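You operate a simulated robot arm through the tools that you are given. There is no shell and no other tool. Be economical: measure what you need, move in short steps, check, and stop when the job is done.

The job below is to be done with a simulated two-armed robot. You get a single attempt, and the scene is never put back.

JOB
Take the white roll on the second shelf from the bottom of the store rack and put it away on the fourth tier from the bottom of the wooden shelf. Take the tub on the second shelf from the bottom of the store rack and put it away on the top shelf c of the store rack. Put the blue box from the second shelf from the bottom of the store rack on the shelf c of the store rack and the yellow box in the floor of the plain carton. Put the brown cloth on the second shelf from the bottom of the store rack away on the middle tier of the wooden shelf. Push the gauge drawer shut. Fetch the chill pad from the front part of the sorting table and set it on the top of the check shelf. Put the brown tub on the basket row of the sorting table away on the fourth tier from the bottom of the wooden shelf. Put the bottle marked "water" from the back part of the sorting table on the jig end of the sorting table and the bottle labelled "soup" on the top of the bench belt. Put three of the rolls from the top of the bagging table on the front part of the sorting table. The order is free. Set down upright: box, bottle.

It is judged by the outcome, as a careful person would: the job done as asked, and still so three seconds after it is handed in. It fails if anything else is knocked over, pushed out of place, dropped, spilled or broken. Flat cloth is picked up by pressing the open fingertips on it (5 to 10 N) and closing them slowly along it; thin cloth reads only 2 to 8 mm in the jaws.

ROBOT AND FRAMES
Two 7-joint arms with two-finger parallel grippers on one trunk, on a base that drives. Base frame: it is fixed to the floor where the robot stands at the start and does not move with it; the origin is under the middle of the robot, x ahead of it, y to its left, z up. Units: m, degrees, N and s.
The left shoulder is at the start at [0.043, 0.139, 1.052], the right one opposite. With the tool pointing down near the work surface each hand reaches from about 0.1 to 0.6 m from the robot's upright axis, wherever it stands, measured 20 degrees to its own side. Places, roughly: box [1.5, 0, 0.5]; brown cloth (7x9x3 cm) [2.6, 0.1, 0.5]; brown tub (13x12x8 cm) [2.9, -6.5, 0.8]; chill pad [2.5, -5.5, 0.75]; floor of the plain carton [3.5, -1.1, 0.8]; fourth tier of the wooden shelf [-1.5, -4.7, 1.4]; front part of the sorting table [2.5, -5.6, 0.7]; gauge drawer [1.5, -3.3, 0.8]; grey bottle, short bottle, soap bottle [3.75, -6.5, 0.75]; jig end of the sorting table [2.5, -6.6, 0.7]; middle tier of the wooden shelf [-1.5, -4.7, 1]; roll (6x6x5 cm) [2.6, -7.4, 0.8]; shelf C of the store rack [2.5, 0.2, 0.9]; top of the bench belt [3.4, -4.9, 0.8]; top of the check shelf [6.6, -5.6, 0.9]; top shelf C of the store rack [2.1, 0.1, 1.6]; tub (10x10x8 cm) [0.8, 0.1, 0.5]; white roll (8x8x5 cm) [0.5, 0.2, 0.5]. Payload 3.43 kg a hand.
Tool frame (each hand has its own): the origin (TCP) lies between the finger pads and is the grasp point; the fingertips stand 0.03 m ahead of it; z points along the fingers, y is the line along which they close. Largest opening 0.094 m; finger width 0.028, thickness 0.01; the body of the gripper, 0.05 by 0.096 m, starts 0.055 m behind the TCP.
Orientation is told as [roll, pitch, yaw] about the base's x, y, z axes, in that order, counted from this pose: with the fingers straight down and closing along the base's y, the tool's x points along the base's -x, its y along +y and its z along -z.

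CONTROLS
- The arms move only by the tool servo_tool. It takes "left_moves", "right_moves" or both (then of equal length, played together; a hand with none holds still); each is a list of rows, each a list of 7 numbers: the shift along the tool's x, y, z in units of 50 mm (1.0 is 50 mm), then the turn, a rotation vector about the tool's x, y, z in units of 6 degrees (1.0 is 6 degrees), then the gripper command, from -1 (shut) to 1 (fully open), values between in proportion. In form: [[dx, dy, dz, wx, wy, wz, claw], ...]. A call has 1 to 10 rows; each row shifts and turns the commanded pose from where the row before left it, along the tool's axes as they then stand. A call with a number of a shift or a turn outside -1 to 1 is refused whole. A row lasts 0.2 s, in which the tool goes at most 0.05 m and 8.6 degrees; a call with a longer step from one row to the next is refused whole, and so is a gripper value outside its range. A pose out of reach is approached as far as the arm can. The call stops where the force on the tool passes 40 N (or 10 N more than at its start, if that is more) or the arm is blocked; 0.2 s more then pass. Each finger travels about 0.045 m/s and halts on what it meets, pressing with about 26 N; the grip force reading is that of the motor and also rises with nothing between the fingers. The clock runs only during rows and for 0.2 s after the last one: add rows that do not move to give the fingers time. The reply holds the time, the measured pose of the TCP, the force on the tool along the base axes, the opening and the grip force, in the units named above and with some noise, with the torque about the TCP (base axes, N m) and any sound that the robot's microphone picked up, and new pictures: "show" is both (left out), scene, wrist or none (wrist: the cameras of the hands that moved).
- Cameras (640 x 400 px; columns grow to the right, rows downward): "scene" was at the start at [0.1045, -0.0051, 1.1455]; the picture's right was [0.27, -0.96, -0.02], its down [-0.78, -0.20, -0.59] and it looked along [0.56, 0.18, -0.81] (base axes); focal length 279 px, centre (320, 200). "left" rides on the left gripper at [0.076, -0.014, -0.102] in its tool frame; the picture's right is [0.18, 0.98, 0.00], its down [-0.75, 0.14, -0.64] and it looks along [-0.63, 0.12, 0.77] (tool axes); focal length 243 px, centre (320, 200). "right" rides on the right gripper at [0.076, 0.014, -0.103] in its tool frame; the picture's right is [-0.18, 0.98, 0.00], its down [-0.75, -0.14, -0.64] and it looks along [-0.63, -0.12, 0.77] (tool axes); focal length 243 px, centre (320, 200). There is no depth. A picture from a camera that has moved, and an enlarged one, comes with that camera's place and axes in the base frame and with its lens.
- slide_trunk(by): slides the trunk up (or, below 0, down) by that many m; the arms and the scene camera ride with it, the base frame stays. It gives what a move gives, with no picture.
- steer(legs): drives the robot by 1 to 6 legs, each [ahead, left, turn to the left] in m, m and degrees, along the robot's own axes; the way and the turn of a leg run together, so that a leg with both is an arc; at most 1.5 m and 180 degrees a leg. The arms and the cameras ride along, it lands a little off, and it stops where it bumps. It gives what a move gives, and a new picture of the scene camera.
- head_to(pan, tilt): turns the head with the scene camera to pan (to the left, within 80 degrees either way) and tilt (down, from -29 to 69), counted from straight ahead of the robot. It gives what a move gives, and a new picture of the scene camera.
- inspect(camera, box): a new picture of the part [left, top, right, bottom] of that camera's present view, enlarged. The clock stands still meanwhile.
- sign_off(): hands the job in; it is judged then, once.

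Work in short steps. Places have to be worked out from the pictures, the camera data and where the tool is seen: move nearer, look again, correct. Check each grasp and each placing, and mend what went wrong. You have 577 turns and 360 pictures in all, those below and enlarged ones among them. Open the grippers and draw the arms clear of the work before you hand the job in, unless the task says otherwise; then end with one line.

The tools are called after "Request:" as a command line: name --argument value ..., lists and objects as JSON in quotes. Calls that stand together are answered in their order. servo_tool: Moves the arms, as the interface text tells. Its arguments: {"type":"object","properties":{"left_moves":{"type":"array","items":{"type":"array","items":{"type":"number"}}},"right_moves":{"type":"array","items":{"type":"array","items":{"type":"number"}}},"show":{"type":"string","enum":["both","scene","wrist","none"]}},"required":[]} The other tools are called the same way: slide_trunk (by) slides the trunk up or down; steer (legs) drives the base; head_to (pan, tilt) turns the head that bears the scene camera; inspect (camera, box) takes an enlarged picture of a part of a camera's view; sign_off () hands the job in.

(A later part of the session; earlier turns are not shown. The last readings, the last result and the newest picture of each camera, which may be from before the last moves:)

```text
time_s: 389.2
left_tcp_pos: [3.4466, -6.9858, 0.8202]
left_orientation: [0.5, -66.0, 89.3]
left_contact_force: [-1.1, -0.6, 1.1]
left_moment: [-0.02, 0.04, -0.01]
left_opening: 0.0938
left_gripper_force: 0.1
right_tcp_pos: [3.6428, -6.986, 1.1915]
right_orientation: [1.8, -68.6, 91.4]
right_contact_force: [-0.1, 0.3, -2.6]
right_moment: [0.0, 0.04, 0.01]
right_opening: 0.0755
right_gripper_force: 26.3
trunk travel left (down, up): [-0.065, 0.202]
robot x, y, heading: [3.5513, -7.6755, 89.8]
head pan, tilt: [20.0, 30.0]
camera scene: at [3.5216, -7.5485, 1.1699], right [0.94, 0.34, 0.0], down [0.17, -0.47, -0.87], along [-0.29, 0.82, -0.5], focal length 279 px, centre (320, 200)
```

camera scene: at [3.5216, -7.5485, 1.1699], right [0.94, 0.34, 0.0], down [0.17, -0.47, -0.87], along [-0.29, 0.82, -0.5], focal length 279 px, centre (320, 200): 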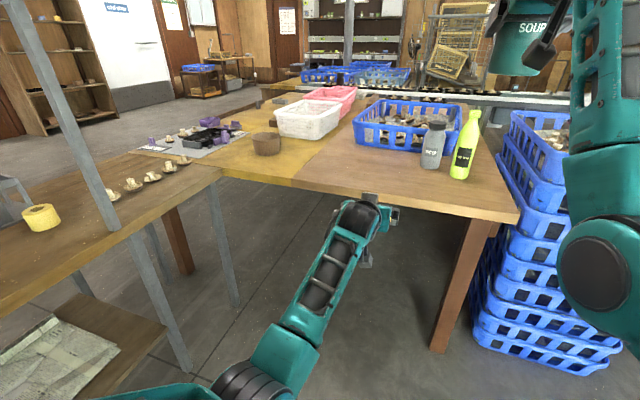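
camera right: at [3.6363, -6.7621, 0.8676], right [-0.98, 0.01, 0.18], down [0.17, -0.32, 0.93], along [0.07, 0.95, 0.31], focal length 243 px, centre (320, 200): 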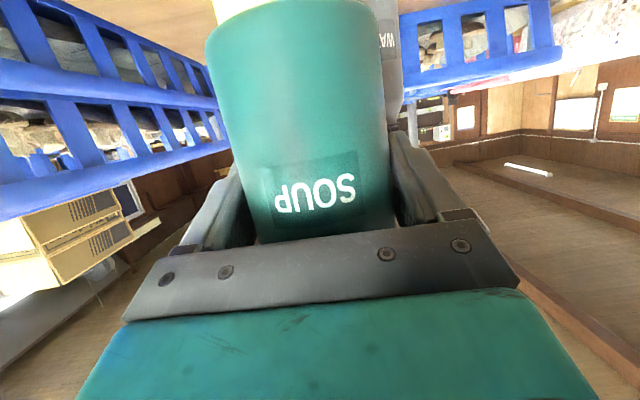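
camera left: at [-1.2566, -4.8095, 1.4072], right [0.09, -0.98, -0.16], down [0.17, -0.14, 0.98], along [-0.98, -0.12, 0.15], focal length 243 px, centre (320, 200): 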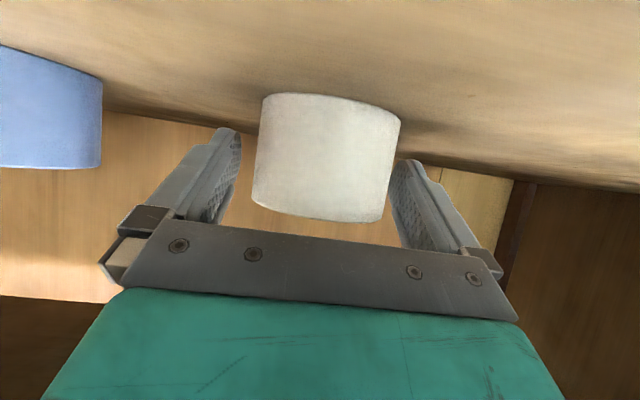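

WATER is at about (3.587, −6.43). I strafe right 0.14 and approach, checking with the left camera.

Request:
steer --legs '[[0, -0.14, 0], [0.36, 0, 0]]'

Request:
inspect --camera "left" --box '[0, 0, 640, 400]'

```text
time_s: 392.4
left_tcp_pos: [3.5817, -6.6232, 0.821]
left_orientation: [0.4, -66.0, 89.9]
left_contact_force: [-0.3, 0.5, 0.4]
left_moment: [-0.05, -0.02, 0.0]
left_opening: 0.094
left_gripper_force: 0.1
right_tcp_pos: [3.7764, -6.6204, 1.1898]
right_orientation: [1.6, -68.8, 92.1]
right_contact_force: [0.2, 0.7, -2.4]
right_moment: [0.0, 0.0, 0.03]
right_opening: 0.0759
right_gripper_force: 26.2
trunk travel left (down, up): [-0.065, 0.202]
robot x, y, heading: [3.6889, -7.311, 90.2]
head pan, tilt: [20.0, 30.0]
camera scene: at [3.6615, -7.1836, 1.1699], right [0.94, 0.35, 0.0], down [0.17, -0.47, -0.87], along [-0.3, 0.81, -0.5], focal length 279 px, centre (320, 200)
```

scene: 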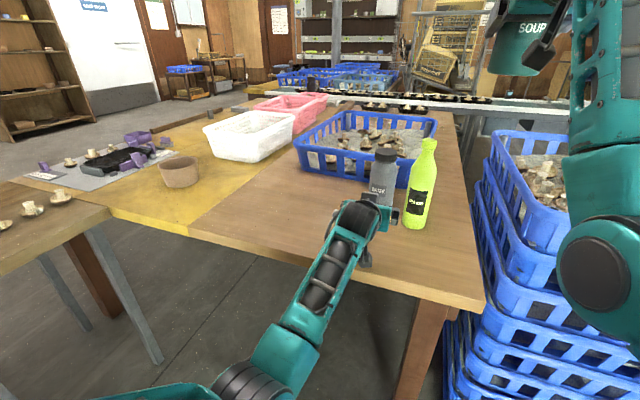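

```text
1.00 times, centred on (320, 200) of left
camera zoom: at [3.5951, -6.7478, 0.794], right [-0.98, -0.08, -0.17], down [-0.14, -0.28, 0.95], along [-0.12, 0.96, 0.27], focal length 243 px, centre (320, 200)
```

zoom: 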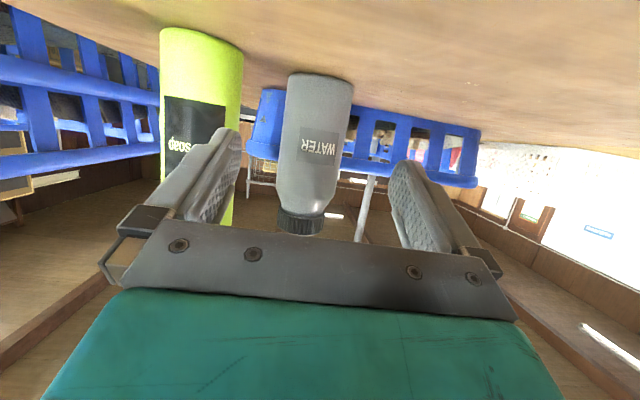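

The approach straight on would leave only ~6 mm to the soap bottle. I yaw the left hand 20° to the right and come in from the left, away from it.

Request:
servo_tool --left_moves '[[0, 0.3, 0, 0.76, 0, 0.34, 1], [0, 0.3, 0, 0.76, 0, 0.34, 1], [0, 0.3, 0, 0.76, 0, 0.34, 1], [0, 0.3, 0, 0.76, 0, 0.34, 1], [0, 0, 0, 0, 0, 0, 1]]' --show "wrist"

```text
time_s: 393.6
left_tcp_pos: [3.5232, -6.6149, 0.8227]
left_orientation: [0.6, -66.0, 69.8]
left_contact_force: [0.1, 0.5, 1.0]
left_moment: [0.02, 0.03, 0.01]
left_opening: 0.0941
left_gripper_force: 0.2
right_tcp_pos: [3.777, -6.6201, 1.1912]
right_orientation: [1.6, -68.9, 92.2]
right_contact_force: [0.8, -1.0, -2.5]
right_moment: [0.03, -0.02, 0.04]
right_opening: 0.0758
right_gripper_force: 25.9
trunk travel left (down, up): [-0.065, 0.202]
robot x, y, heading: [3.6917, -7.3078, 90.2]
head pan, tilt: [20.0, 30.0]
camera left: at [3.4925, -6.7374, 0.7947], right [-0.95, 0.26, -0.16], down [-0.22, -0.22, 0.95], along [0.21, 0.94, 0.27], focal length 243 px, centre (320, 200)
```

left: 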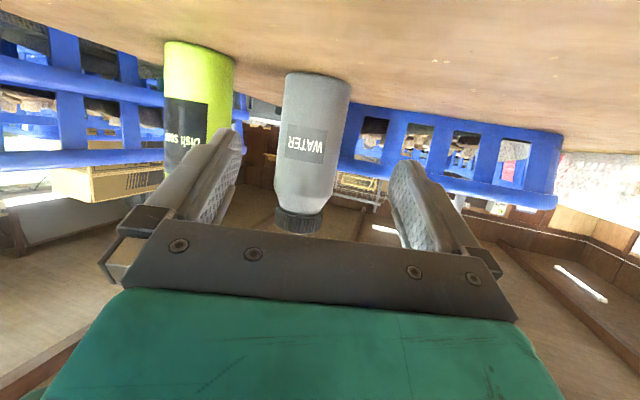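

Aligned on the bottle axis. I drive the base diagonally along the hand's direction.

Request:
steer --legs '[[0.157, -0.058, 0]]'

Request:
inspect --camera "left" --box '[0, 0, 640, 400]'

```text
time_s: 395.1
left_tcp_pos: [3.5789, -6.4603, 0.8213]
left_orientation: [0.4, -66.1, 69.7]
left_contact_force: [0.2, 0.5, -0.4]
left_moment: [-0.04, -0.03, -0.03]
left_opening: 0.0939
left_gripper_force: 0.1
right_tcp_pos: [3.8334, -6.4641, 1.1895]
right_orientation: [1.6, -68.8, 92.2]
right_contact_force: [0.5, -0.4, -2.9]
right_moment: [-0.02, 0.0, 0.0]
right_opening: 0.0759
right_gripper_force: 25.9
trunk travel left (down, up): [-0.065, 0.202]
robot x, y, heading: [3.7469, -7.1528, 90.0]
head pan, tilt: [20.0, 30.0]
camera scene: at [3.7187, -7.0282, 1.1699], right [0.94, 0.35, 0.0], down [0.17, -0.47, -0.87], along [-0.3, 0.81, -0.5], focal length 279 px, centre (320, 200)
```

scene: 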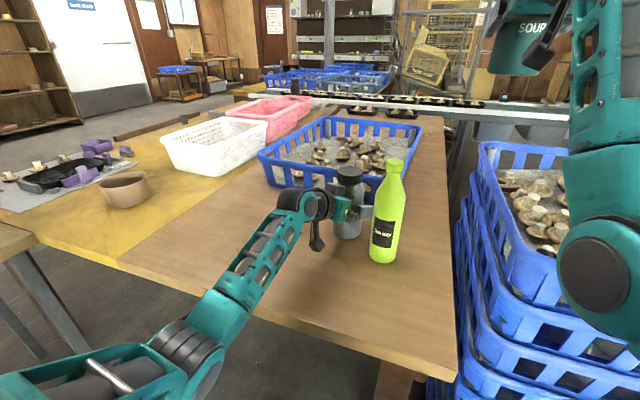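

```text
1.00 times, centred on (320, 200) of left
camera zoom: at [3.5501, -6.582, 0.7944], right [-0.95, 0.26, -0.16], down [-0.22, -0.22, 0.95], along [0.21, 0.94, 0.26], focal length 243 px, centre (320, 200)
```

zoom: 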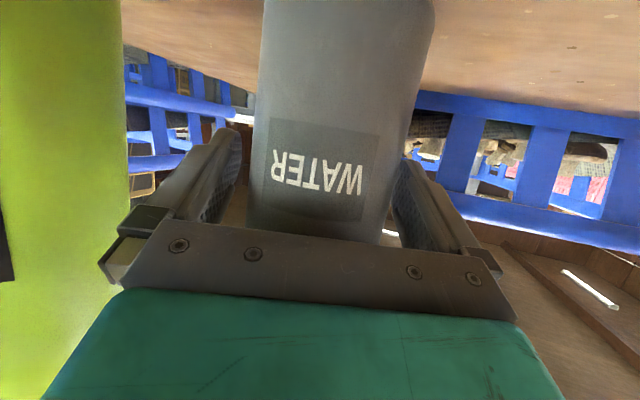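

Bottle is between the fingers; close gently.

Request:
servo_tool --left_moves '[[0, 0.06, 0, 0, 0, 0, 1], [0, 0, 0, 0, 0, 0, 0.85], [0, 0, 0, 0, 0, 0, 0.7], [0, 0, 0, 0, 0, 0, 0.5], [0, 0, 0, 0, 0, 0, 0.3], [0, 0, 0, 0, 0, 0, 0.1], [0, 0, 0, 0, 0, 0, 0]]' --show "wrist"

```text
time_s: 396.7
left_tcp_pos: [3.5761, -6.4586, 0.8213]
left_orientation: [0.5, -66.0, 69.8]
left_contact_force: [-0.1, -0.2, -0.3]
left_moment: [-0.01, -0.1, 0.01]
left_opening: 0.0753
left_gripper_force: 25.5
right_tcp_pos: [3.834, -6.4652, 1.1903]
right_orientation: [1.6, -68.8, 92.2]
right_contact_force: [0.1, -0.4, -1.7]
right_moment: [0.0, 0.02, 0.0]
right_opening: 0.0759
right_gripper_force: 26.1
trunk travel left (down, up): [-0.065, 0.202]
robot x, y, heading: [3.7498, -7.155, 90.0]
head pan, tilt: [20.0, 30.0]
camera left: at [3.5466, -6.5812, 0.7947], right [-0.95, 0.26, -0.16], down [-0.22, -0.22, 0.95], along [0.21, 0.94, 0.26], focal length 243 px, centre (320, 200)
```

left: 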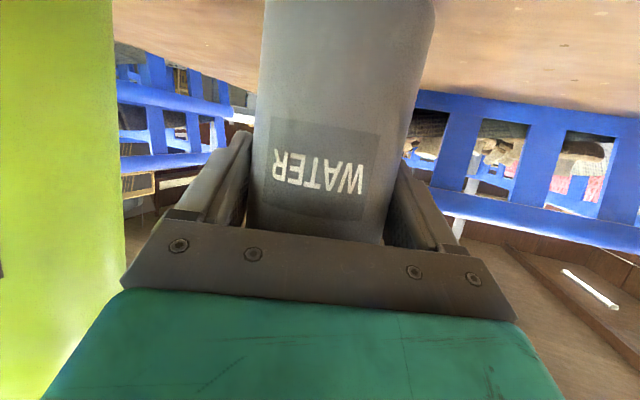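

Gripped. Lift 10 cm and retreat along the same diagonal.

Request:
servo_tool --left_moves '[[-0.6, 0, -0.27, 0, 0, 0, -1], [-0.6, 0, -0.27, 0, 0, 0, -1], [-0.6, 0, -0.27, 0, 0, 0, -1], [0, 0, 0, 0, 0, 0, -1]]' --show "none"

Request:
steer --legs '[[-0.3, 0.08, 0], [-0.3, 0, 0]]'

```text
time_s: 397.7
left_tcp_pos: [3.5761, -6.4565, 0.9198]
left_orientation: [0.5, -65.9, 69.9]
left_contact_force: [-0.3, 0.6, -2.0]
left_moment: [-0.02, -0.02, 0.01]
left_opening: 0.0746
left_gripper_force: 25.7
right_tcp_pos: [3.8348, -6.4653, 1.1906]
right_orientation: [1.5, -68.8, 92.2]
right_contact_force: [0.3, -0.6, -1.8]
right_moment: [0.04, 0.06, 0.01]
right_opening: 0.0755
right_gripper_force: 26.2
trunk travel left (down, up): [-0.065, 0.202]
robot x, y, heading: [3.7487, -7.1554, 90.2]
head pan, tilt: [20.0, 30.0]
```

```text
time_s: 401.4
left_tcp_pos: [3.4972, -7.0549, 0.9205]
left_orientation: [0.5, -65.9, 70.1]
left_contact_force: [0.7, -0.6, -1.0]
left_moment: [-0.02, 0.01, 0.0]
left_opening: 0.0747
left_gripper_force: 26.2
right_tcp_pos: [3.7542, -7.0614, 1.1901]
right_orientation: [1.6, -68.8, 92.4]
right_contact_force: [-1.3, 0.5, -2.3]
right_moment: [0.03, -0.01, 0.0]
right_opening: 0.0755
right_gripper_force: 25.6
trunk travel left (down, up): [-0.065, 0.202]
robot x, y, heading: [3.6729, -7.7521, 90.5]
head pan, tilt: [20.0, 30.0]
camera scene: at [3.6426, -7.6252, 1.17], right [0.94, 0.35, 0.0], down [0.18, -0.47, -0.87], along [-0.3, 0.81, -0.5], focal length 279 px, centre (320, 200)
```

scene: 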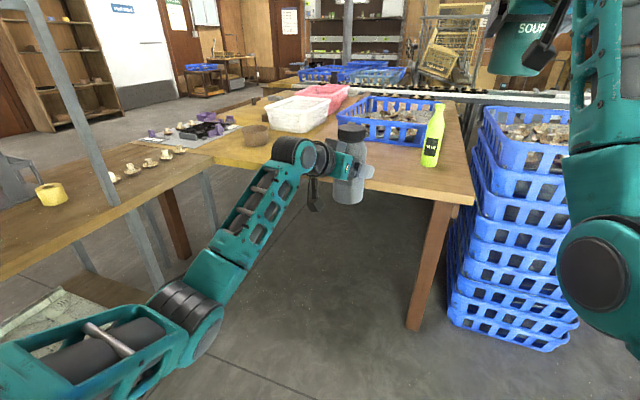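

Both bottles are held. I go back round the way I came to the west side of the tables.

Request:
steer --legs '[[0, -0.5, 0], [-1.38, 0, 0], [0, 0, 90], [1.45, 0, 0], [1.45, 0, 0]]'

```text
time_s: 426.4
left_tcp_pos: [0.9996, -9.4975, 0.9456]
left_orientation: [4.1, -67.6, 159.7]
left_contact_force: [-0.4, 0.2, -1.4]
left_moment: [0.01, 0.01, 0.0]
left_opening: 0.0749
left_gripper_force: 26.1
right_tcp_pos: [0.9989, -9.2363, 1.2037]
right_orientation: [4.1, -70.0, -176.9]
right_contact_force: [0.9, 0.9, -3.2]
right_moment: [-0.01, 0.01, 0.01]
right_opening: 0.0758
right_gripper_force: 26.0
trunk travel left (down, up): [-0.065, 0.202]
robot x, y, heading: [1.6747, -9.2931, -176.5]
head pan, tilt: [20.0, 30.0]
stopped in leg 5: the robot was blocked; the commanded pose is now the measured one
camera scene: at [1.5709, -9.3215, 1.174], right [-0.4, 0.92, -0.01], down [0.44, 0.19, -0.88], along [-0.81, -0.35, -0.47], focal length 279 px, centre (320, 200)
```

scene: 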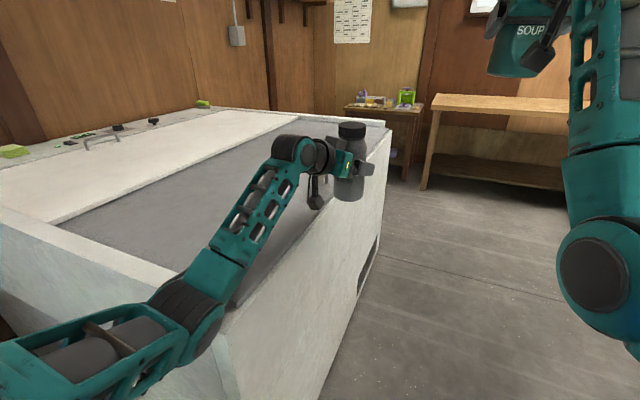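

I drifted and the base bumped the freezer corner. I back off, shift north, straighten, and look around.

Request:
steer --legs '[[-0.08, -0.02, 0], [0, -0.33, -3]]'

Request:
head_to --pan 75 --tilt 40

```text
time_s: 429.3
left_tcp_pos: [1.0368, -9.1067, 0.9169]
left_orientation: [0.2, -66.0, 159.9]
left_contact_force: [-0.1, -0.5, -1.2]
left_moment: [0.0, 0.03, 0.02]
left_opening: 0.075
left_gripper_force: 25.8
right_tcp_pos: [1.0452, -8.8489, 1.1884]
right_orientation: [1.6, -68.6, -178.2]
right_contact_force: [-0.1, 0.9, -2.1]
right_moment: [0.0, 0.02, 0.01]
right_opening: 0.0758
right_gripper_force: 25.8
trunk travel left (down, up): [-0.065, 0.202]
robot x, y, heading: [1.736, -8.9372, 180.0]
head pan, tilt: [20.0, 30.0]
camera scene: at [1.6123, -8.9692, 1.1699], right [-0.34, 0.94, 0.0], down [0.47, 0.17, -0.87], along [-0.81, -0.3, -0.5], focal length 279 px, centre (320, 200)
```

scene: 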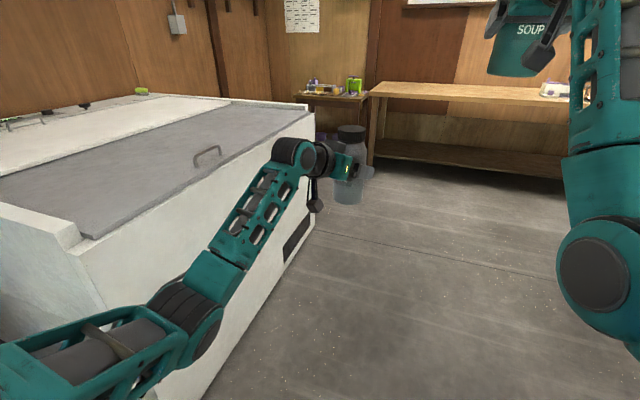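

```text
time_s: 430.5
left_tcp_pos: [1.0385, -9.1066, 0.9181]
left_orientation: [0.2, -65.9, 159.8]
left_contact_force: [0.2, -0.4, -1.5]
left_moment: [0.0, 0.0, 0.02]
left_opening: 0.0753
left_gripper_force: 26.4
right_tcp_pos: [1.0457, -8.8497, 1.1884]
right_orientation: [1.7, -68.5, -178.1]
right_contact_force: [-0.3, 0.0, -1.8]
right_moment: [0.0, -0.04, 0.0]
right_opening: 0.0758
right_gripper_force: 26.4
trunk travel left (down, up): [-0.065, 0.202]
robot x, y, heading: [1.7338, -8.9372, 180.0]
head pan, tilt: [75.0, 40.0]
camera scene: at [1.6752, -9.0205, 1.1546], right [-0.97, 0.26, 0.0], down [0.17, 0.62, -0.77], along [-0.2, -0.74, -0.64], focal length 279 px, centre (320, 200)
```

scene: 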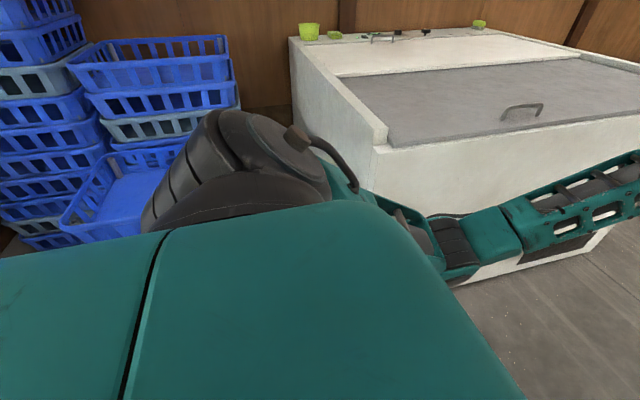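

Everything looks in place. I continue west, turn to face the tables (+x) and go north to the belt's west end.

Request:
steer --legs '[[0.7, -0.2, 0], [0.3, 0, 0], [0, 0, -180], [0, 1.45, 0], [0, 1.2, 0]]'

Request:
head_to --pan 10 --tilt 28

```text
time_s: 456.1
left_tcp_pos: [1.4908, -5.9212, 0.9171]
left_orientation: [0.2, -65.8, -21.8]
left_contact_force: [0.2, -0.4, -0.8]
left_moment: [0.0, -0.01, 0.0]
left_opening: 0.0752
left_gripper_force: 26.0
right_tcp_pos: [1.4767, -6.18, 1.1885]
right_orientation: [1.7, -68.5, -0.1]
right_contact_force: [0.5, 0.0, -1.8]
right_moment: [-0.01, -0.01, -0.03]
right_opening: 0.0758
right_gripper_force: 26.1
trunk travel left (down, up): [-0.065, 0.202]
robot x, y, heading: [0.7885, -6.0682, -2.0]
head pan, tilt: [75.0, 40.0]
camera scene: at [0.8582, -5.9874, 1.1546], right [0.96, -0.29, 0.0], down [-0.19, -0.62, -0.77], along [0.22, 0.73, -0.64], focal length 279 px, centre (320, 200)
```

scene: 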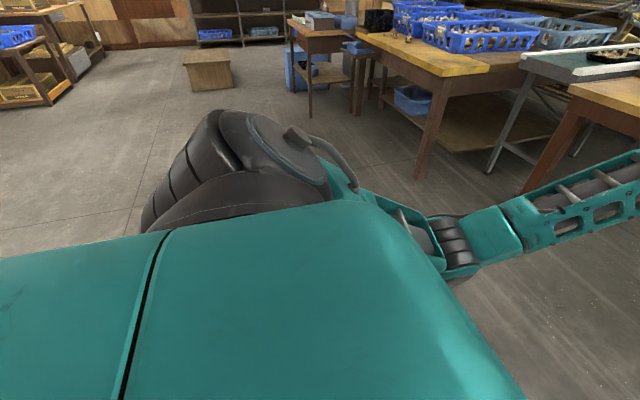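

```text
time_s: 457.4
left_tcp_pos: [1.4928, -5.922, 0.9175]
left_orientation: [0.3, -66.0, -21.9]
left_contact_force: [0.0, -0.5, -1.4]
left_moment: [-0.03, 0.0, -0.02]
left_opening: 0.0752
left_gripper_force: 25.9
right_tcp_pos: [1.4762, -6.1812, 1.1887]
right_orientation: [1.7, -68.5, 0.1]
right_contact_force: [-0.2, -0.6, -2.0]
right_moment: [0.0, -0.03, 0.0]
right_opening: 0.0755
right_gripper_force: 25.9
trunk travel left (down, up): [-0.065, 0.202]
robot x, y, heading: [0.7896, -6.0668, -2.0]
head pan, tilt: [10.0, 28.0]
camera scene: at [0.9239, -6.0558, 1.1731], right [0.14, -0.99, 0.0], down [-0.47, -0.07, -0.88], along [0.87, 0.13, -0.47], focal length 279 px, centre (320, 200)
```

scene: 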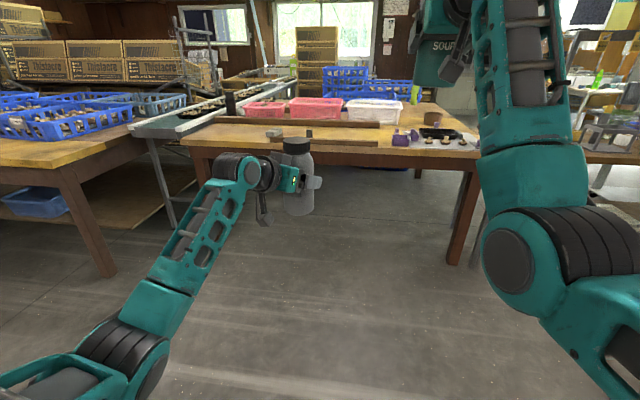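

Request:
inspect --camera "scene" --box '[360, 90, 500, 190]'

Request:
inspect --camera "scene" --box '[120, 70, 320, 170]'

```text
4.00 times, centred on (430, 140) of scene
camera zoom: at [0.9239, -6.0558, 1.1731], right [0.14, -0.99, 0.0], down [-0.47, -0.07, -0.88], along [0.87, 0.13, -0.47], focal length 1116 px, centre (-120, 440)
```

zoom: 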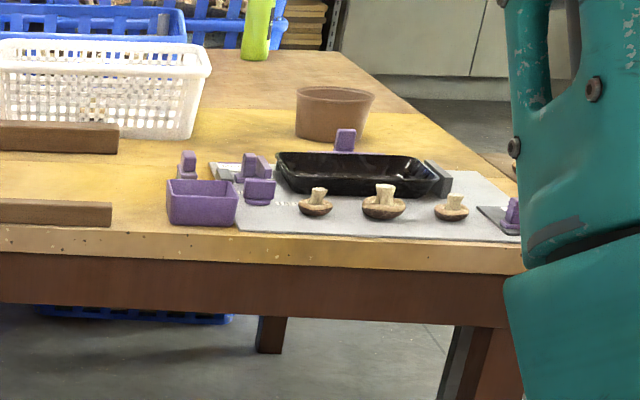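

```text
3.20 times, centred on (220, 120) of scene
camera zoom: at [0.9239, -6.0558, 1.1731], right [0.14, -0.99, 0.0], down [-0.47, -0.07, -0.88], along [0.87, 0.13, -0.47], focal length 893 px, centre (640, 456)
```

zoom: 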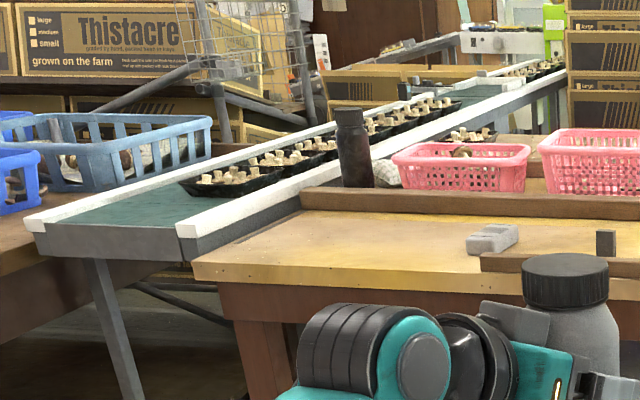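

I go in front of the jig end with the trunk raised to see free space from above.

Request:
slide_trunk --by 0.2

Request:
steer --legs '[[0.55, -0.6, 2]]'

Request:
head_to --pan 0 --tilt 38

```text
time_s: 459.6
left_tcp_pos: [1.4929, -5.9221, 1.1177]
left_orientation: [0.2, -66.0, -21.9]
left_contact_force: [0.7, 0.4, -1.8]
left_moment: [0.01, 0.01, 0.01]
left_opening: 0.0752
left_gripper_force: 26.0
right_tcp_pos: [1.4757, -6.1794, 1.387]
right_orientation: [1.7, -68.6, 0.0]
right_contact_force: [-0.4, -0.1, -2.6]
right_moment: [0.0, -0.01, -0.01]
right_opening: 0.0757
right_gripper_force: 26.4
trunk travel left (down, up): [-0.265, 0.002]
robot x, y, heading: [0.7905, -6.0708, -1.9]
head pan, tilt: [10.0, 28.0]
```

```text
time_s: 464.0
left_tcp_pos: [2.0354, -6.506, 1.117]
left_orientation: [0.3, -65.9, -19.9]
left_contact_force: [0.8, 0.3, -1.6]
left_moment: [0.01, -0.04, 0.01]
left_opening: 0.0751
left_gripper_force: 26.1
right_tcp_pos: [2.0289, -6.763, 1.3891]
right_orientation: [1.7, -68.5, 2.1]
right_contact_force: [0.0, -0.6, -2.3]
right_moment: [-0.02, -0.02, 0.01]
right_opening: 0.0753
right_gripper_force: 26.1
trunk travel left (down, up): [-0.265, 0.002]
robot x, y, heading: [1.3397, -6.6794, 0.5]
head pan, tilt: [10.0, 28.0]
camera scene: at [1.4726, -6.6601, 1.3731], right [0.18, -0.98, 0.0], down [-0.46, -0.08, -0.88], along [0.87, 0.16, -0.47], focal length 279 px, centre (320, 200)
```

scene: 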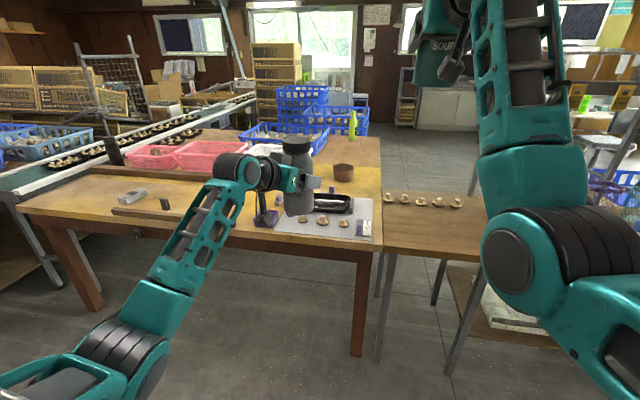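

```text
time_s: 464.7
left_tcp_pos: [2.0355, -6.5036, 1.1159]
left_orientation: [0.2, -65.9, -19.7]
left_contact_force: [-0.1, 0.0, -1.5]
left_moment: [0.02, 0.02, 0.03]
left_opening: 0.075
left_gripper_force: 26.2
right_tcp_pos: [2.0298, -6.7628, 1.3886]
right_orientation: [1.7, -68.5, 2.1]
right_contact_force: [-0.7, -0.1, -2.4]
right_moment: [0.0, 0.0, 0.0]
right_opening: 0.0756
right_gripper_force: 25.7
trunk travel left (down, up): [-0.265, 0.002]
robot x, y, heading: [1.3394, -6.6762, 0.3]
head pan, tilt: [0.0, 38.0]
camera scene: at [1.469, -6.6757, 1.3576], right [0.01, -1.0, 0.0], down [-0.62, 0.0, -0.79], along [0.79, 0.0, -0.62], focal length 279 px, centre (320, 200)
```

scene: 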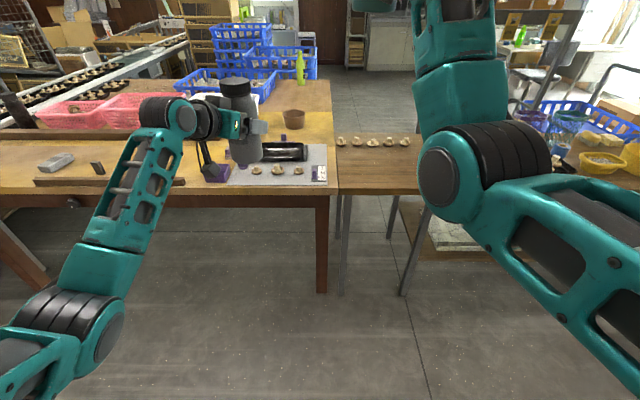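

Request:
inspect --camera "scene" --box '[180, 100, 350, 200]'

```text
3.76 times, centred on (265, 150) of scene
camera zoom: at [1.469, -6.6757, 1.3576], right [0.01, -1.0, 0.0], down [-0.62, 0.0, -0.79], along [0.79, 0.0, -0.62], focal length 1051 px, centre (527, 388)
```

zoom: 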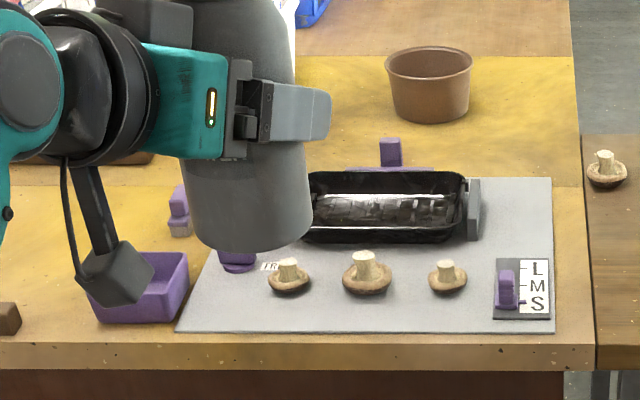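

A clear spot on the jig mat is right of the tray, around (2.645, −6.66). To keep the camera bracket between the third mushroom and the L/M/S gauge I'll use hand yaw ≈ −12°. I extend the left arm, turn the base 8° and approach high.

Request:
servo_tool --left_moves '[[-0.32, 0, 0.73, 0, 0, 0, -1], [-0.32, 0, 0.73, 0, 0, 0, -1], [0, 0, 0, 0, 0, 0, -1]]' --show "none"

Request:
steer --legs '[[0, 0, 8], [0.35, -0.3, 0]]'

```text
time_s: 465.5
left_tcp_pos: [2.1117, -6.5318, 1.1158]
left_orientation: [0.1, -65.9, -19.9]
left_contact_force: [0.1, -0.2, -1.5]
left_moment: [0.02, -0.03, -0.05]
left_opening: 0.075
left_gripper_force: 26.3
right_tcp_pos: [2.029, -6.7629, 1.3893]
right_orientation: [1.6, -68.5, 2.3]
right_contact_force: [0.1, -0.5, -1.2]
right_moment: [0.0, -0.02, -0.02]
right_opening: 0.0758
right_gripper_force: 26.0
trunk travel left (down, up): [-0.265, 0.002]
robot x, y, heading: [1.3413, -6.6778, 0.3]
head pan, tilt: [0.0, 38.0]
```

```text
time_s: 468.9
left_tcp_pos: [2.4759, -6.6738, 1.1174]
left_orientation: [0.2, -65.8, -11.7]
left_contact_force: [0.3, -0.2, -1.3]
left_moment: [-0.03, 0.0, 0.01]
left_opening: 0.075
left_gripper_force: 26.0
right_tcp_pos: [2.4278, -6.9167, 1.3893]
right_orientation: [1.7, -68.6, 10.3]
right_contact_force: [0.0, -0.3, -2.2]
right_moment: [-0.01, -0.01, 0.06]
right_opening: 0.0758
right_gripper_force: 26.2
trunk travel left (down, up): [-0.265, 0.002]
robot x, y, heading: [1.7317, -6.9245, 8.4]
head pan, tilt: [0.0, 38.0]
camera scene: at [1.8603, -6.9077, 1.3575], right [0.15, -0.99, 0.0], down [-0.61, -0.09, -0.79], along [0.78, 0.12, -0.62], focal length 279 px, centre (320, 200)
```

scene: 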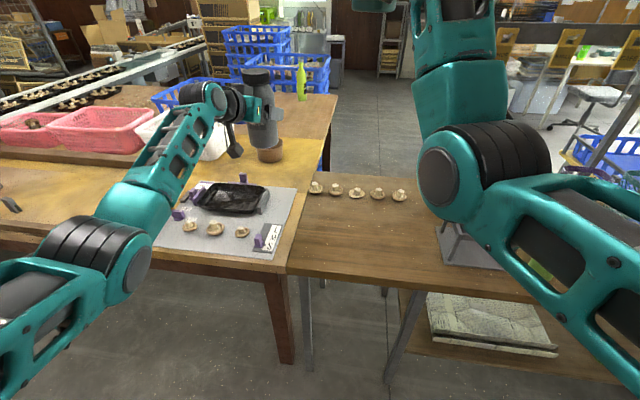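

Request:
inspect --camera "scene" --box '[150, 160, 330, 270]'

```text
3.56 times, centred on (240, 215) of scene
camera zoom: at [1.8603, -6.9077, 1.3575], right [0.15, -0.99, 0.0], down [-0.61, -0.09, -0.79], along [0.78, 0.12, -0.62], focal length 992 px, centre (604, 147)
```

zoom: 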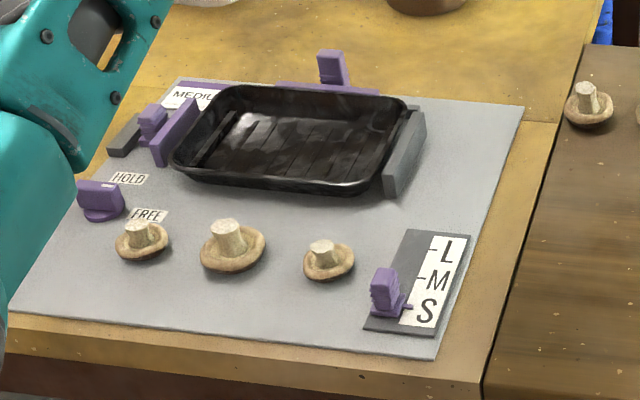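

Spot centre (2.625, −6.65), with clearances of ≥1 cm. I drive 0.143 ahead, lower the trunk 0.2, and check.

Request:
steer --legs '[[0.143, 0.005, 0]]'

Request:
slide_trunk --by -0.2

Request:
head_to --pan 5 --tilt 45

```text
time_s: 470.2
left_tcp_pos: [2.6168, -6.6514, 1.1171]
left_orientation: [0.1, -65.7, -11.8]
left_contact_force: [1.1, 0.5, -1.5]
left_moment: [0.0, 0.0, -0.01]
left_opening: 0.075
left_gripper_force: 26.2
right_tcp_pos: [2.5673, -6.891, 1.3888]
right_orientation: [1.6, -68.5, 10.0]
right_contact_force: [0.6, 0.2, -1.6]
right_moment: [-0.02, 0.03, -0.01]
right_opening: 0.0757
right_gripper_force: 25.8
trunk travel left (down, up): [-0.265, 0.002]
robot x, y, heading: [1.8747, -6.9001, 8.2]
head pan, tilt: [0.0, 38.0]
camera scene: at [2.0009, -6.8823, 1.3574], right [0.14, -0.99, 0.0], down [-0.61, -0.09, -0.79], along [0.78, 0.11, -0.62], focal length 279 px, centre (320, 200)
```

scene: 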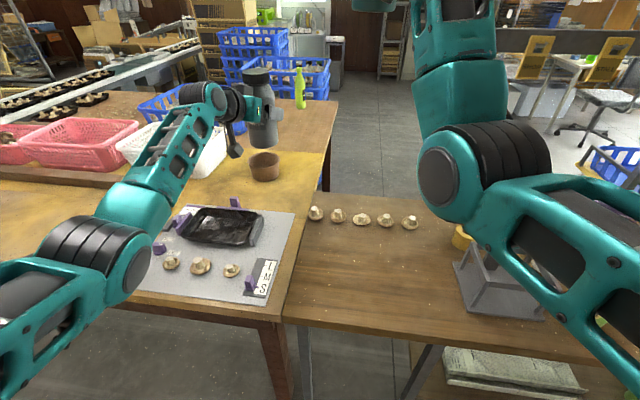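

```text
time_s: 472.4
left_tcp_pos: [2.615, -6.6513, 0.9166]
left_orientation: [0.3, -65.9, -11.9]
left_contact_force: [-0.1, -0.1, -1.6]
left_moment: [-0.02, 0.0, 0.02]
left_opening: 0.0751
left_gripper_force: 25.6
right_tcp_pos: [2.5654, -6.8916, 1.1897]
right_orientation: [1.7, -68.6, 9.9]
right_contact_force: [-0.5, 0.8, -1.6]
right_moment: [-0.01, 0.02, 0.02]
right_opening: 0.0756
right_gripper_force: 26.3
trunk travel left (down, up): [-0.065, 0.202]
robot x, y, heading: [1.8725, -6.9014, 8.3]
head pan, tilt: [0.0, 38.0]
```

```text
time_s: 473.1
left_tcp_pos: [2.6163, -6.6523, 0.9164]
left_orientation: [0.3, -65.9, -11.9]
left_contact_force: [-0.3, 0.0, -1.5]
left_moment: [0.03, -0.03, -0.01]
left_opening: 0.0749
left_gripper_force: 26.2
right_tcp_pos: [2.5656, -6.8921, 1.1897]
right_orientation: [1.7, -68.6, 10.1]
right_contact_force: [-0.5, 0.2, -2.5]
right_moment: [-0.02, -0.01, -0.06]
right_opening: 0.0757
right_gripper_force: 25.7
trunk travel left (down, up): [-0.065, 0.202]
robot x, y, heading: [1.8719, -6.903, 8.4]
head pan, tilt: [5.0, 45.0]
camera scene: at [1.9937, -6.8762, 1.1473], right [0.23, -0.97, 0.0], down [-0.69, -0.16, -0.71], along [0.69, 0.16, -0.71], focal length 279 px, centre (320, 200)
```

scene: 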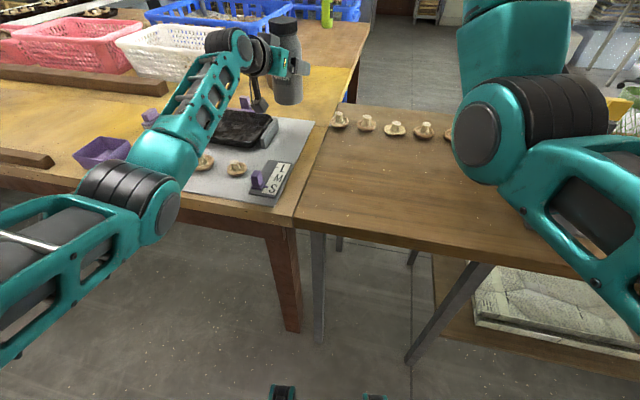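

Request:
servo_tool --left_moves '[[0.45, 0, 0.2, 0, 0, 0, -1], [0.45, 0, 0.2, 0, 0, 0, -1], [0.28, 0, 0.12, 0, 0, 0, -1], [0, 0, 0, 0, 0, 0, -1]]'

Request:
inspect --camera "scene" --box '[180, 40, 340, 210]'

```text
time_s: 474.1
left_tcp_pos: [2.6146, -6.6507, 0.8531]
left_orientation: [0.1, -66.0, -11.9]
left_contact_force: [0.2, 0.1, -0.5]
left_moment: [0.01, 0.04, -0.02]
left_opening: 0.0751
left_gripper_force: 25.8
right_tcp_pos: [2.5669, -6.8911, 1.1879]
right_orientation: [1.7, -68.5, 10.0]
right_contact_force: [0.0, -0.5, -2.4]
right_moment: [-0.02, 0.0, 0.0]
right_opening: 0.0758
right_gripper_force: 25.9
trunk travel left (down, up): [-0.065, 0.202]
robot x, y, heading: [1.8738, -6.9013, 8.5]
head pan, tilt: [5.0, 45.0]
camera scene: at [1.9937, -6.8762, 1.1473], right [0.23, -0.97, 0.0], down [-0.69, -0.16, -0.71], along [0.69, 0.16, -0.71], focal length 279 px, centre (320, 200)
camera left: at [2.4896, -6.6397, 0.8256], right [0.13, 0.98, -0.17], down [-0.24, 0.19, 0.95], along [0.96, -0.08, 0.26], focal length 243 px, centre (320, 200)
```

scene: 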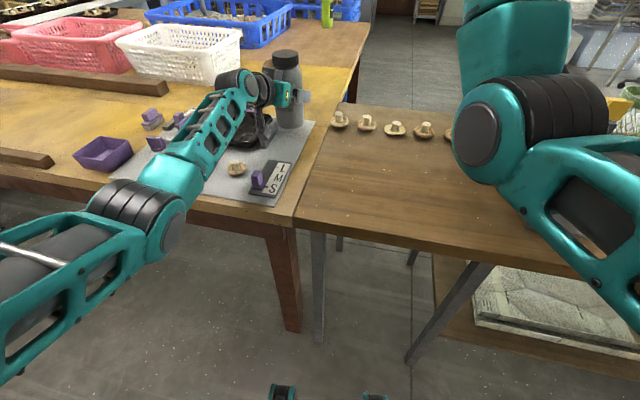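
left: 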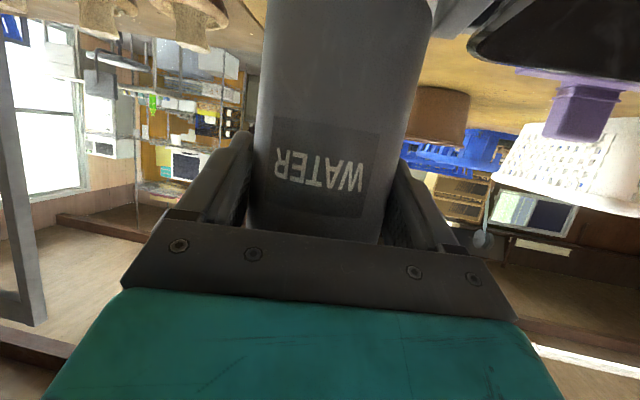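

```text
2.35 times, centred on (260, 125) of scene
camera zoom: at [1.9937, -6.8762, 1.1473], right [0.23, -0.97, 0.0], down [-0.69, -0.16, -0.71], along [0.69, 0.16, -0.71], focal length 657 px, centre (461, 376)
```

zoom: 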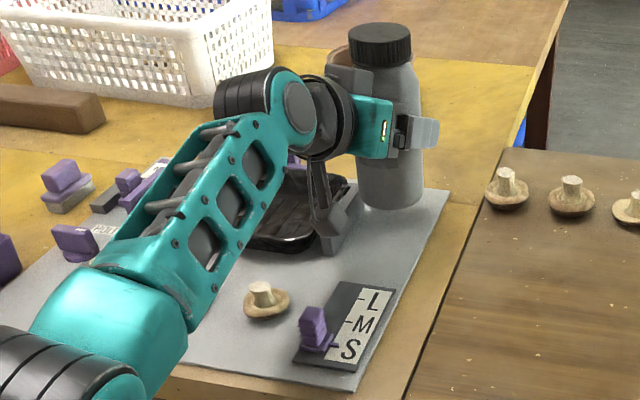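

Request:
servo_tool --left_moves '[[0.18, 0, 0.08, 0, 0, 0, -1], [0.1, 0, 0.04, 0, 0, 0, -1], [0, 0, 0, 0, 0, 0, -1]]' --show "none"

Request:
servo_tool --left_moves '[[0.08, 0, 0.035, 0, 0, 0, -1], [0, 0, 0, 0, 0, 0, -1]]' --show "none"

```text
time_s: 474.9
left_tcp_pos: [2.6147, -6.6499, 0.8363]
left_orientation: [0.2, -65.8, -11.8]
left_contact_force: [-0.3, -0.6, 0.0]
left_moment: [0.02, 0.02, 0.01]
left_opening: 0.075
left_gripper_force: 26.4
right_tcp_pos: [2.5667, -6.8904, 1.189]
right_orientation: [1.8, -68.6, 10.0]
right_contact_force: [-0.4, 0.0, -1.6]
right_moment: [-0.02, 0.01, -0.01]
right_opening: 0.0756
right_gripper_force: 26.1
trunk travel left (down, up): [-0.065, 0.202]
robot x, y, heading: [1.8742, -6.903, 8.1]
head pan, tilt: [5.0, 45.0]
```

```text
time_s: 475.5
left_tcp_pos: [2.6153, -6.6509, 0.8329]
left_orientation: [0.1, -65.9, -11.9]
left_contact_force: [0.1, -0.1, -1.3]
left_moment: [0.0, -0.01, 0.0]
left_opening: 0.0748
left_gripper_force: 26.2
right_tcp_pos: [2.5655, -6.8911, 1.1887]
right_orientation: [1.8, -68.5, 10.0]
right_contact_force: [0.4, 0.5, -2.3]
right_moment: [-0.01, 0.02, 0.0]
right_opening: 0.0755
right_gripper_force: 26.1
trunk travel left (down, up): [-0.065, 0.202]
robot x, y, heading: [1.8765, -6.9025, 8.2]
head pan, tilt: [5.0, 45.0]
```

Request:
servo_tool --left_moves '[[0.08, 0, 0.035, 0, 0, 0, -1], [0, 0, 0, 0, 0, 0, -1]]' --show "none"

Request:
servo_tool --left_moves '[[0.06, 0, 0.025, 0, 0, 0, -1], [0, 0, 0, 0, 0, 0, -1]]' --show "wrist"

```text
time_s: 476.1
left_tcp_pos: [2.6152, -6.6506, 0.8275]
left_orientation: [0.2, -65.9, -11.9]
left_contact_force: [-0.2, 0.1, -1.1]
left_moment: [-0.03, 0.04, -0.04]
left_opening: 0.075
left_gripper_force: 26.3
right_tcp_pos: [2.5668, -6.8905, 1.19]
right_orientation: [1.7, -68.4, 10.0]
right_contact_force: [-0.2, 0.7, -2.1]
right_moment: [0.01, -0.03, 0.0]
right_opening: 0.0754
right_gripper_force: 26.1
trunk travel left (down, up): [-0.065, 0.202]
robot x, y, heading: [1.8772, -6.9032, 8.0]
head pan, tilt: [5.0, 45.0]
```

```text
time_s: 476.7
left_tcp_pos: [2.6155, -6.6512, 0.8271]
left_orientation: [0.2, -66.1, -11.8]
left_contact_force: [0.6, 0.2, 4.1]
left_moment: [-0.09, 0.05, -0.03]
left_opening: 0.0751
left_gripper_force: 26.3
right_tcp_pos: [2.566, -6.8906, 1.1899]
right_orientation: [1.6, -68.5, 10.0]
right_contact_force: [0.1, 0.4, -2.4]
right_moment: [0.05, 0.0, -0.04]
right_opening: 0.0753
right_gripper_force: 25.8
trunk travel left (down, up): [-0.065, 0.202]
robot x, y, heading: [1.8713, -6.8996, 8.1]
head pan, tilt: [5.0, 45.0]
camera left: at [2.489, -6.6405, 0.7989], right [0.13, 0.98, -0.17], down [-0.25, 0.19, 0.95], along [0.96, -0.08, 0.27], focal length 243 px, centre (320, 200)
```

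left: 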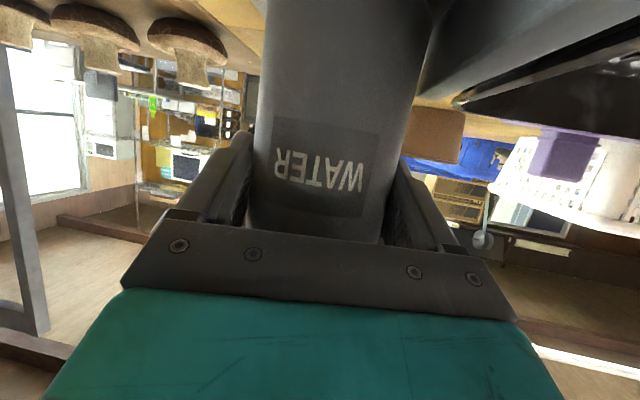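

Bottle is standing. I open, raise the hand 5 cm straight up around the bottle (so the bracket clears the mushrooms), then withdraw backward.

Request:
servo_tool --left_moves '[[0, 0, 0, 0, 0, 0, 0.7], [0, 0, 0, 0, 0, 0, 1], [0, 0, 0, 0, 0, 0, 1], [-0.5, 0, -0.22, 0, 0, 0, 1], [-0.5, 0, -0.22, 0, 0, 0, 1], [0, 0, 0, 0, 0, 0, 1]]' --show "wrist"

```text
time_s: 478.1
left_tcp_pos: [2.6159, -6.6508, 0.8802]
left_orientation: [0.2, -65.9, -11.9]
left_contact_force: [0.1, -0.8, -0.1]
left_moment: [-0.01, -0.01, -0.02]
left_opening: 0.0941
left_gripper_force: 0.1
right_tcp_pos: [2.5673, -6.8912, 1.1891]
right_orientation: [1.7, -68.5, 10.0]
right_contact_force: [0.0, -0.8, -2.0]
right_moment: [0.01, 0.01, 0.02]
right_opening: 0.0755
right_gripper_force: 26.1
trunk travel left (down, up): [-0.065, 0.202]
robot x, y, heading: [1.8714, -6.9024, 7.9]
head pan, tilt: [5.0, 45.0]
camera left: at [2.4896, -6.6403, 0.8537], right [0.13, 0.98, -0.17], down [-0.24, 0.19, 0.95], along [0.96, -0.08, 0.26], focal length 243 px, centre (320, 200)
```

left: 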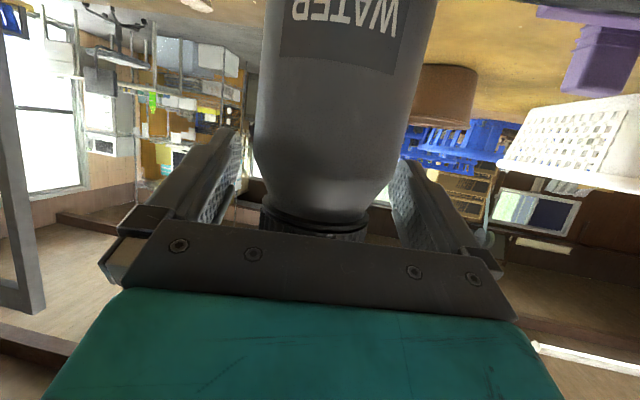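

Request:
servo_tool --left_moves '[[0.4, 0, -0.9, 0, 0, 0, 1], [0.4, 0, -0.9, 0, 0, 0, 1], [0.35, 0, -0.9, 0, 0, 0, 1], [0, 0, 0, 0, 0, 0, 1]]'

Request:
steer --legs '[[-0.4, 0, 0]]'

```text
time_s: 479.1
left_tcp_pos: [2.4684, -6.6221, 0.8798]
left_orientation: [0.1, -65.9, -11.8]
left_contact_force: [0.4, 0.4, -0.3]
left_moment: [-0.02, 0.0, 0.01]
left_opening: 0.0939
left_gripper_force: 0.1
right_tcp_pos: [2.5659, -6.8919, 1.1876]
right_orientation: [1.7, -68.6, 10.0]
right_contact_force: [-0.4, 0.4, -2.6]
right_moment: [0.01, 0.01, -0.01]
right_opening: 0.0755
right_gripper_force: 26.1
trunk travel left (down, up): [-0.065, 0.202]
robot x, y, heading: [1.8716, -6.9012, 8.1]
head pan, tilt: [5.0, 45.0]
camera scene: at [1.9935, -6.8762, 1.1473], right [0.23, -0.97, 0.0], down [-0.69, -0.16, -0.71], along [0.69, 0.16, -0.71], focal length 279 px, centre (320, 200)
camera left: at [2.3431, -6.6107, 0.854], right [0.13, 0.98, -0.17], down [-0.24, 0.19, 0.95], along [0.96, -0.08, 0.26], focal length 243 px, centre (320, 200)
```

scene: 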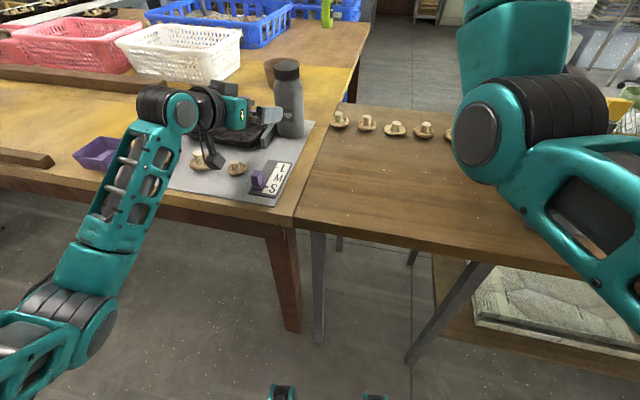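
left: 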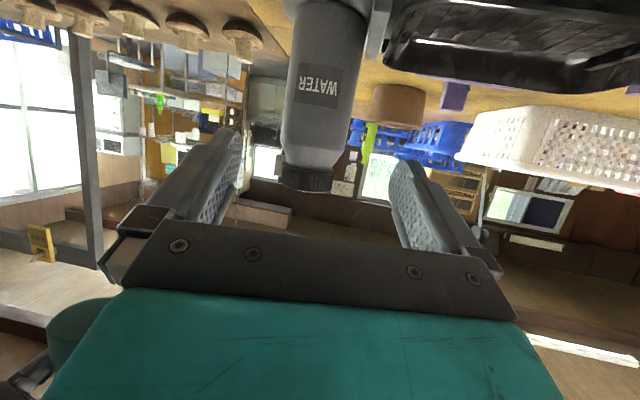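

```text
time_s: 481.6
left_tcp_pos: [2.0686, -6.6772, 0.8811]
left_orientation: [0.2, -65.9, -11.7]
left_contact_force: [0.1, 0.3, -0.1]
left_moment: [0.0, -0.01, -0.02]
left_opening: 0.0939
left_gripper_force: 0.1
right_tcp_pos: [2.1657, -6.9473, 1.1886]
right_orientation: [1.7, -68.5, 10.4]
right_contact_force: [0.1, -1.0, -2.3]
right_moment: [-0.02, -0.02, -0.02]
right_opening: 0.0759
right_gripper_force: 26.2
trunk travel left (down, up): [-0.065, 0.202]
robot x, y, heading: [1.4746, -6.9608, 8.6]
head pan, tilt: [5.0, 45.0]
camera scene: at [1.594, -6.9341, 1.1474], right [0.23, -0.97, 0.0], down [-0.69, -0.16, -0.71], along [0.69, 0.16, -0.71], focal length 279 px, centre (320, 200)
```

scene: 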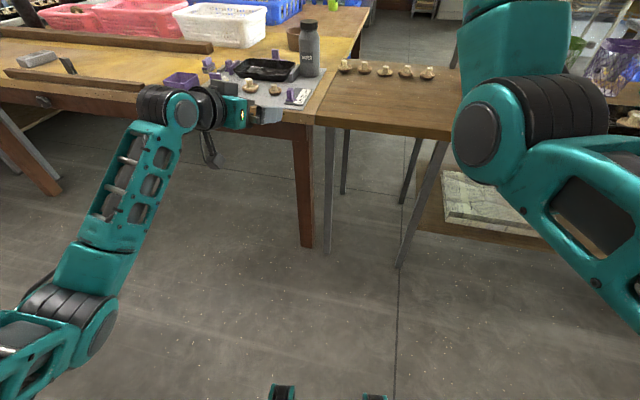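

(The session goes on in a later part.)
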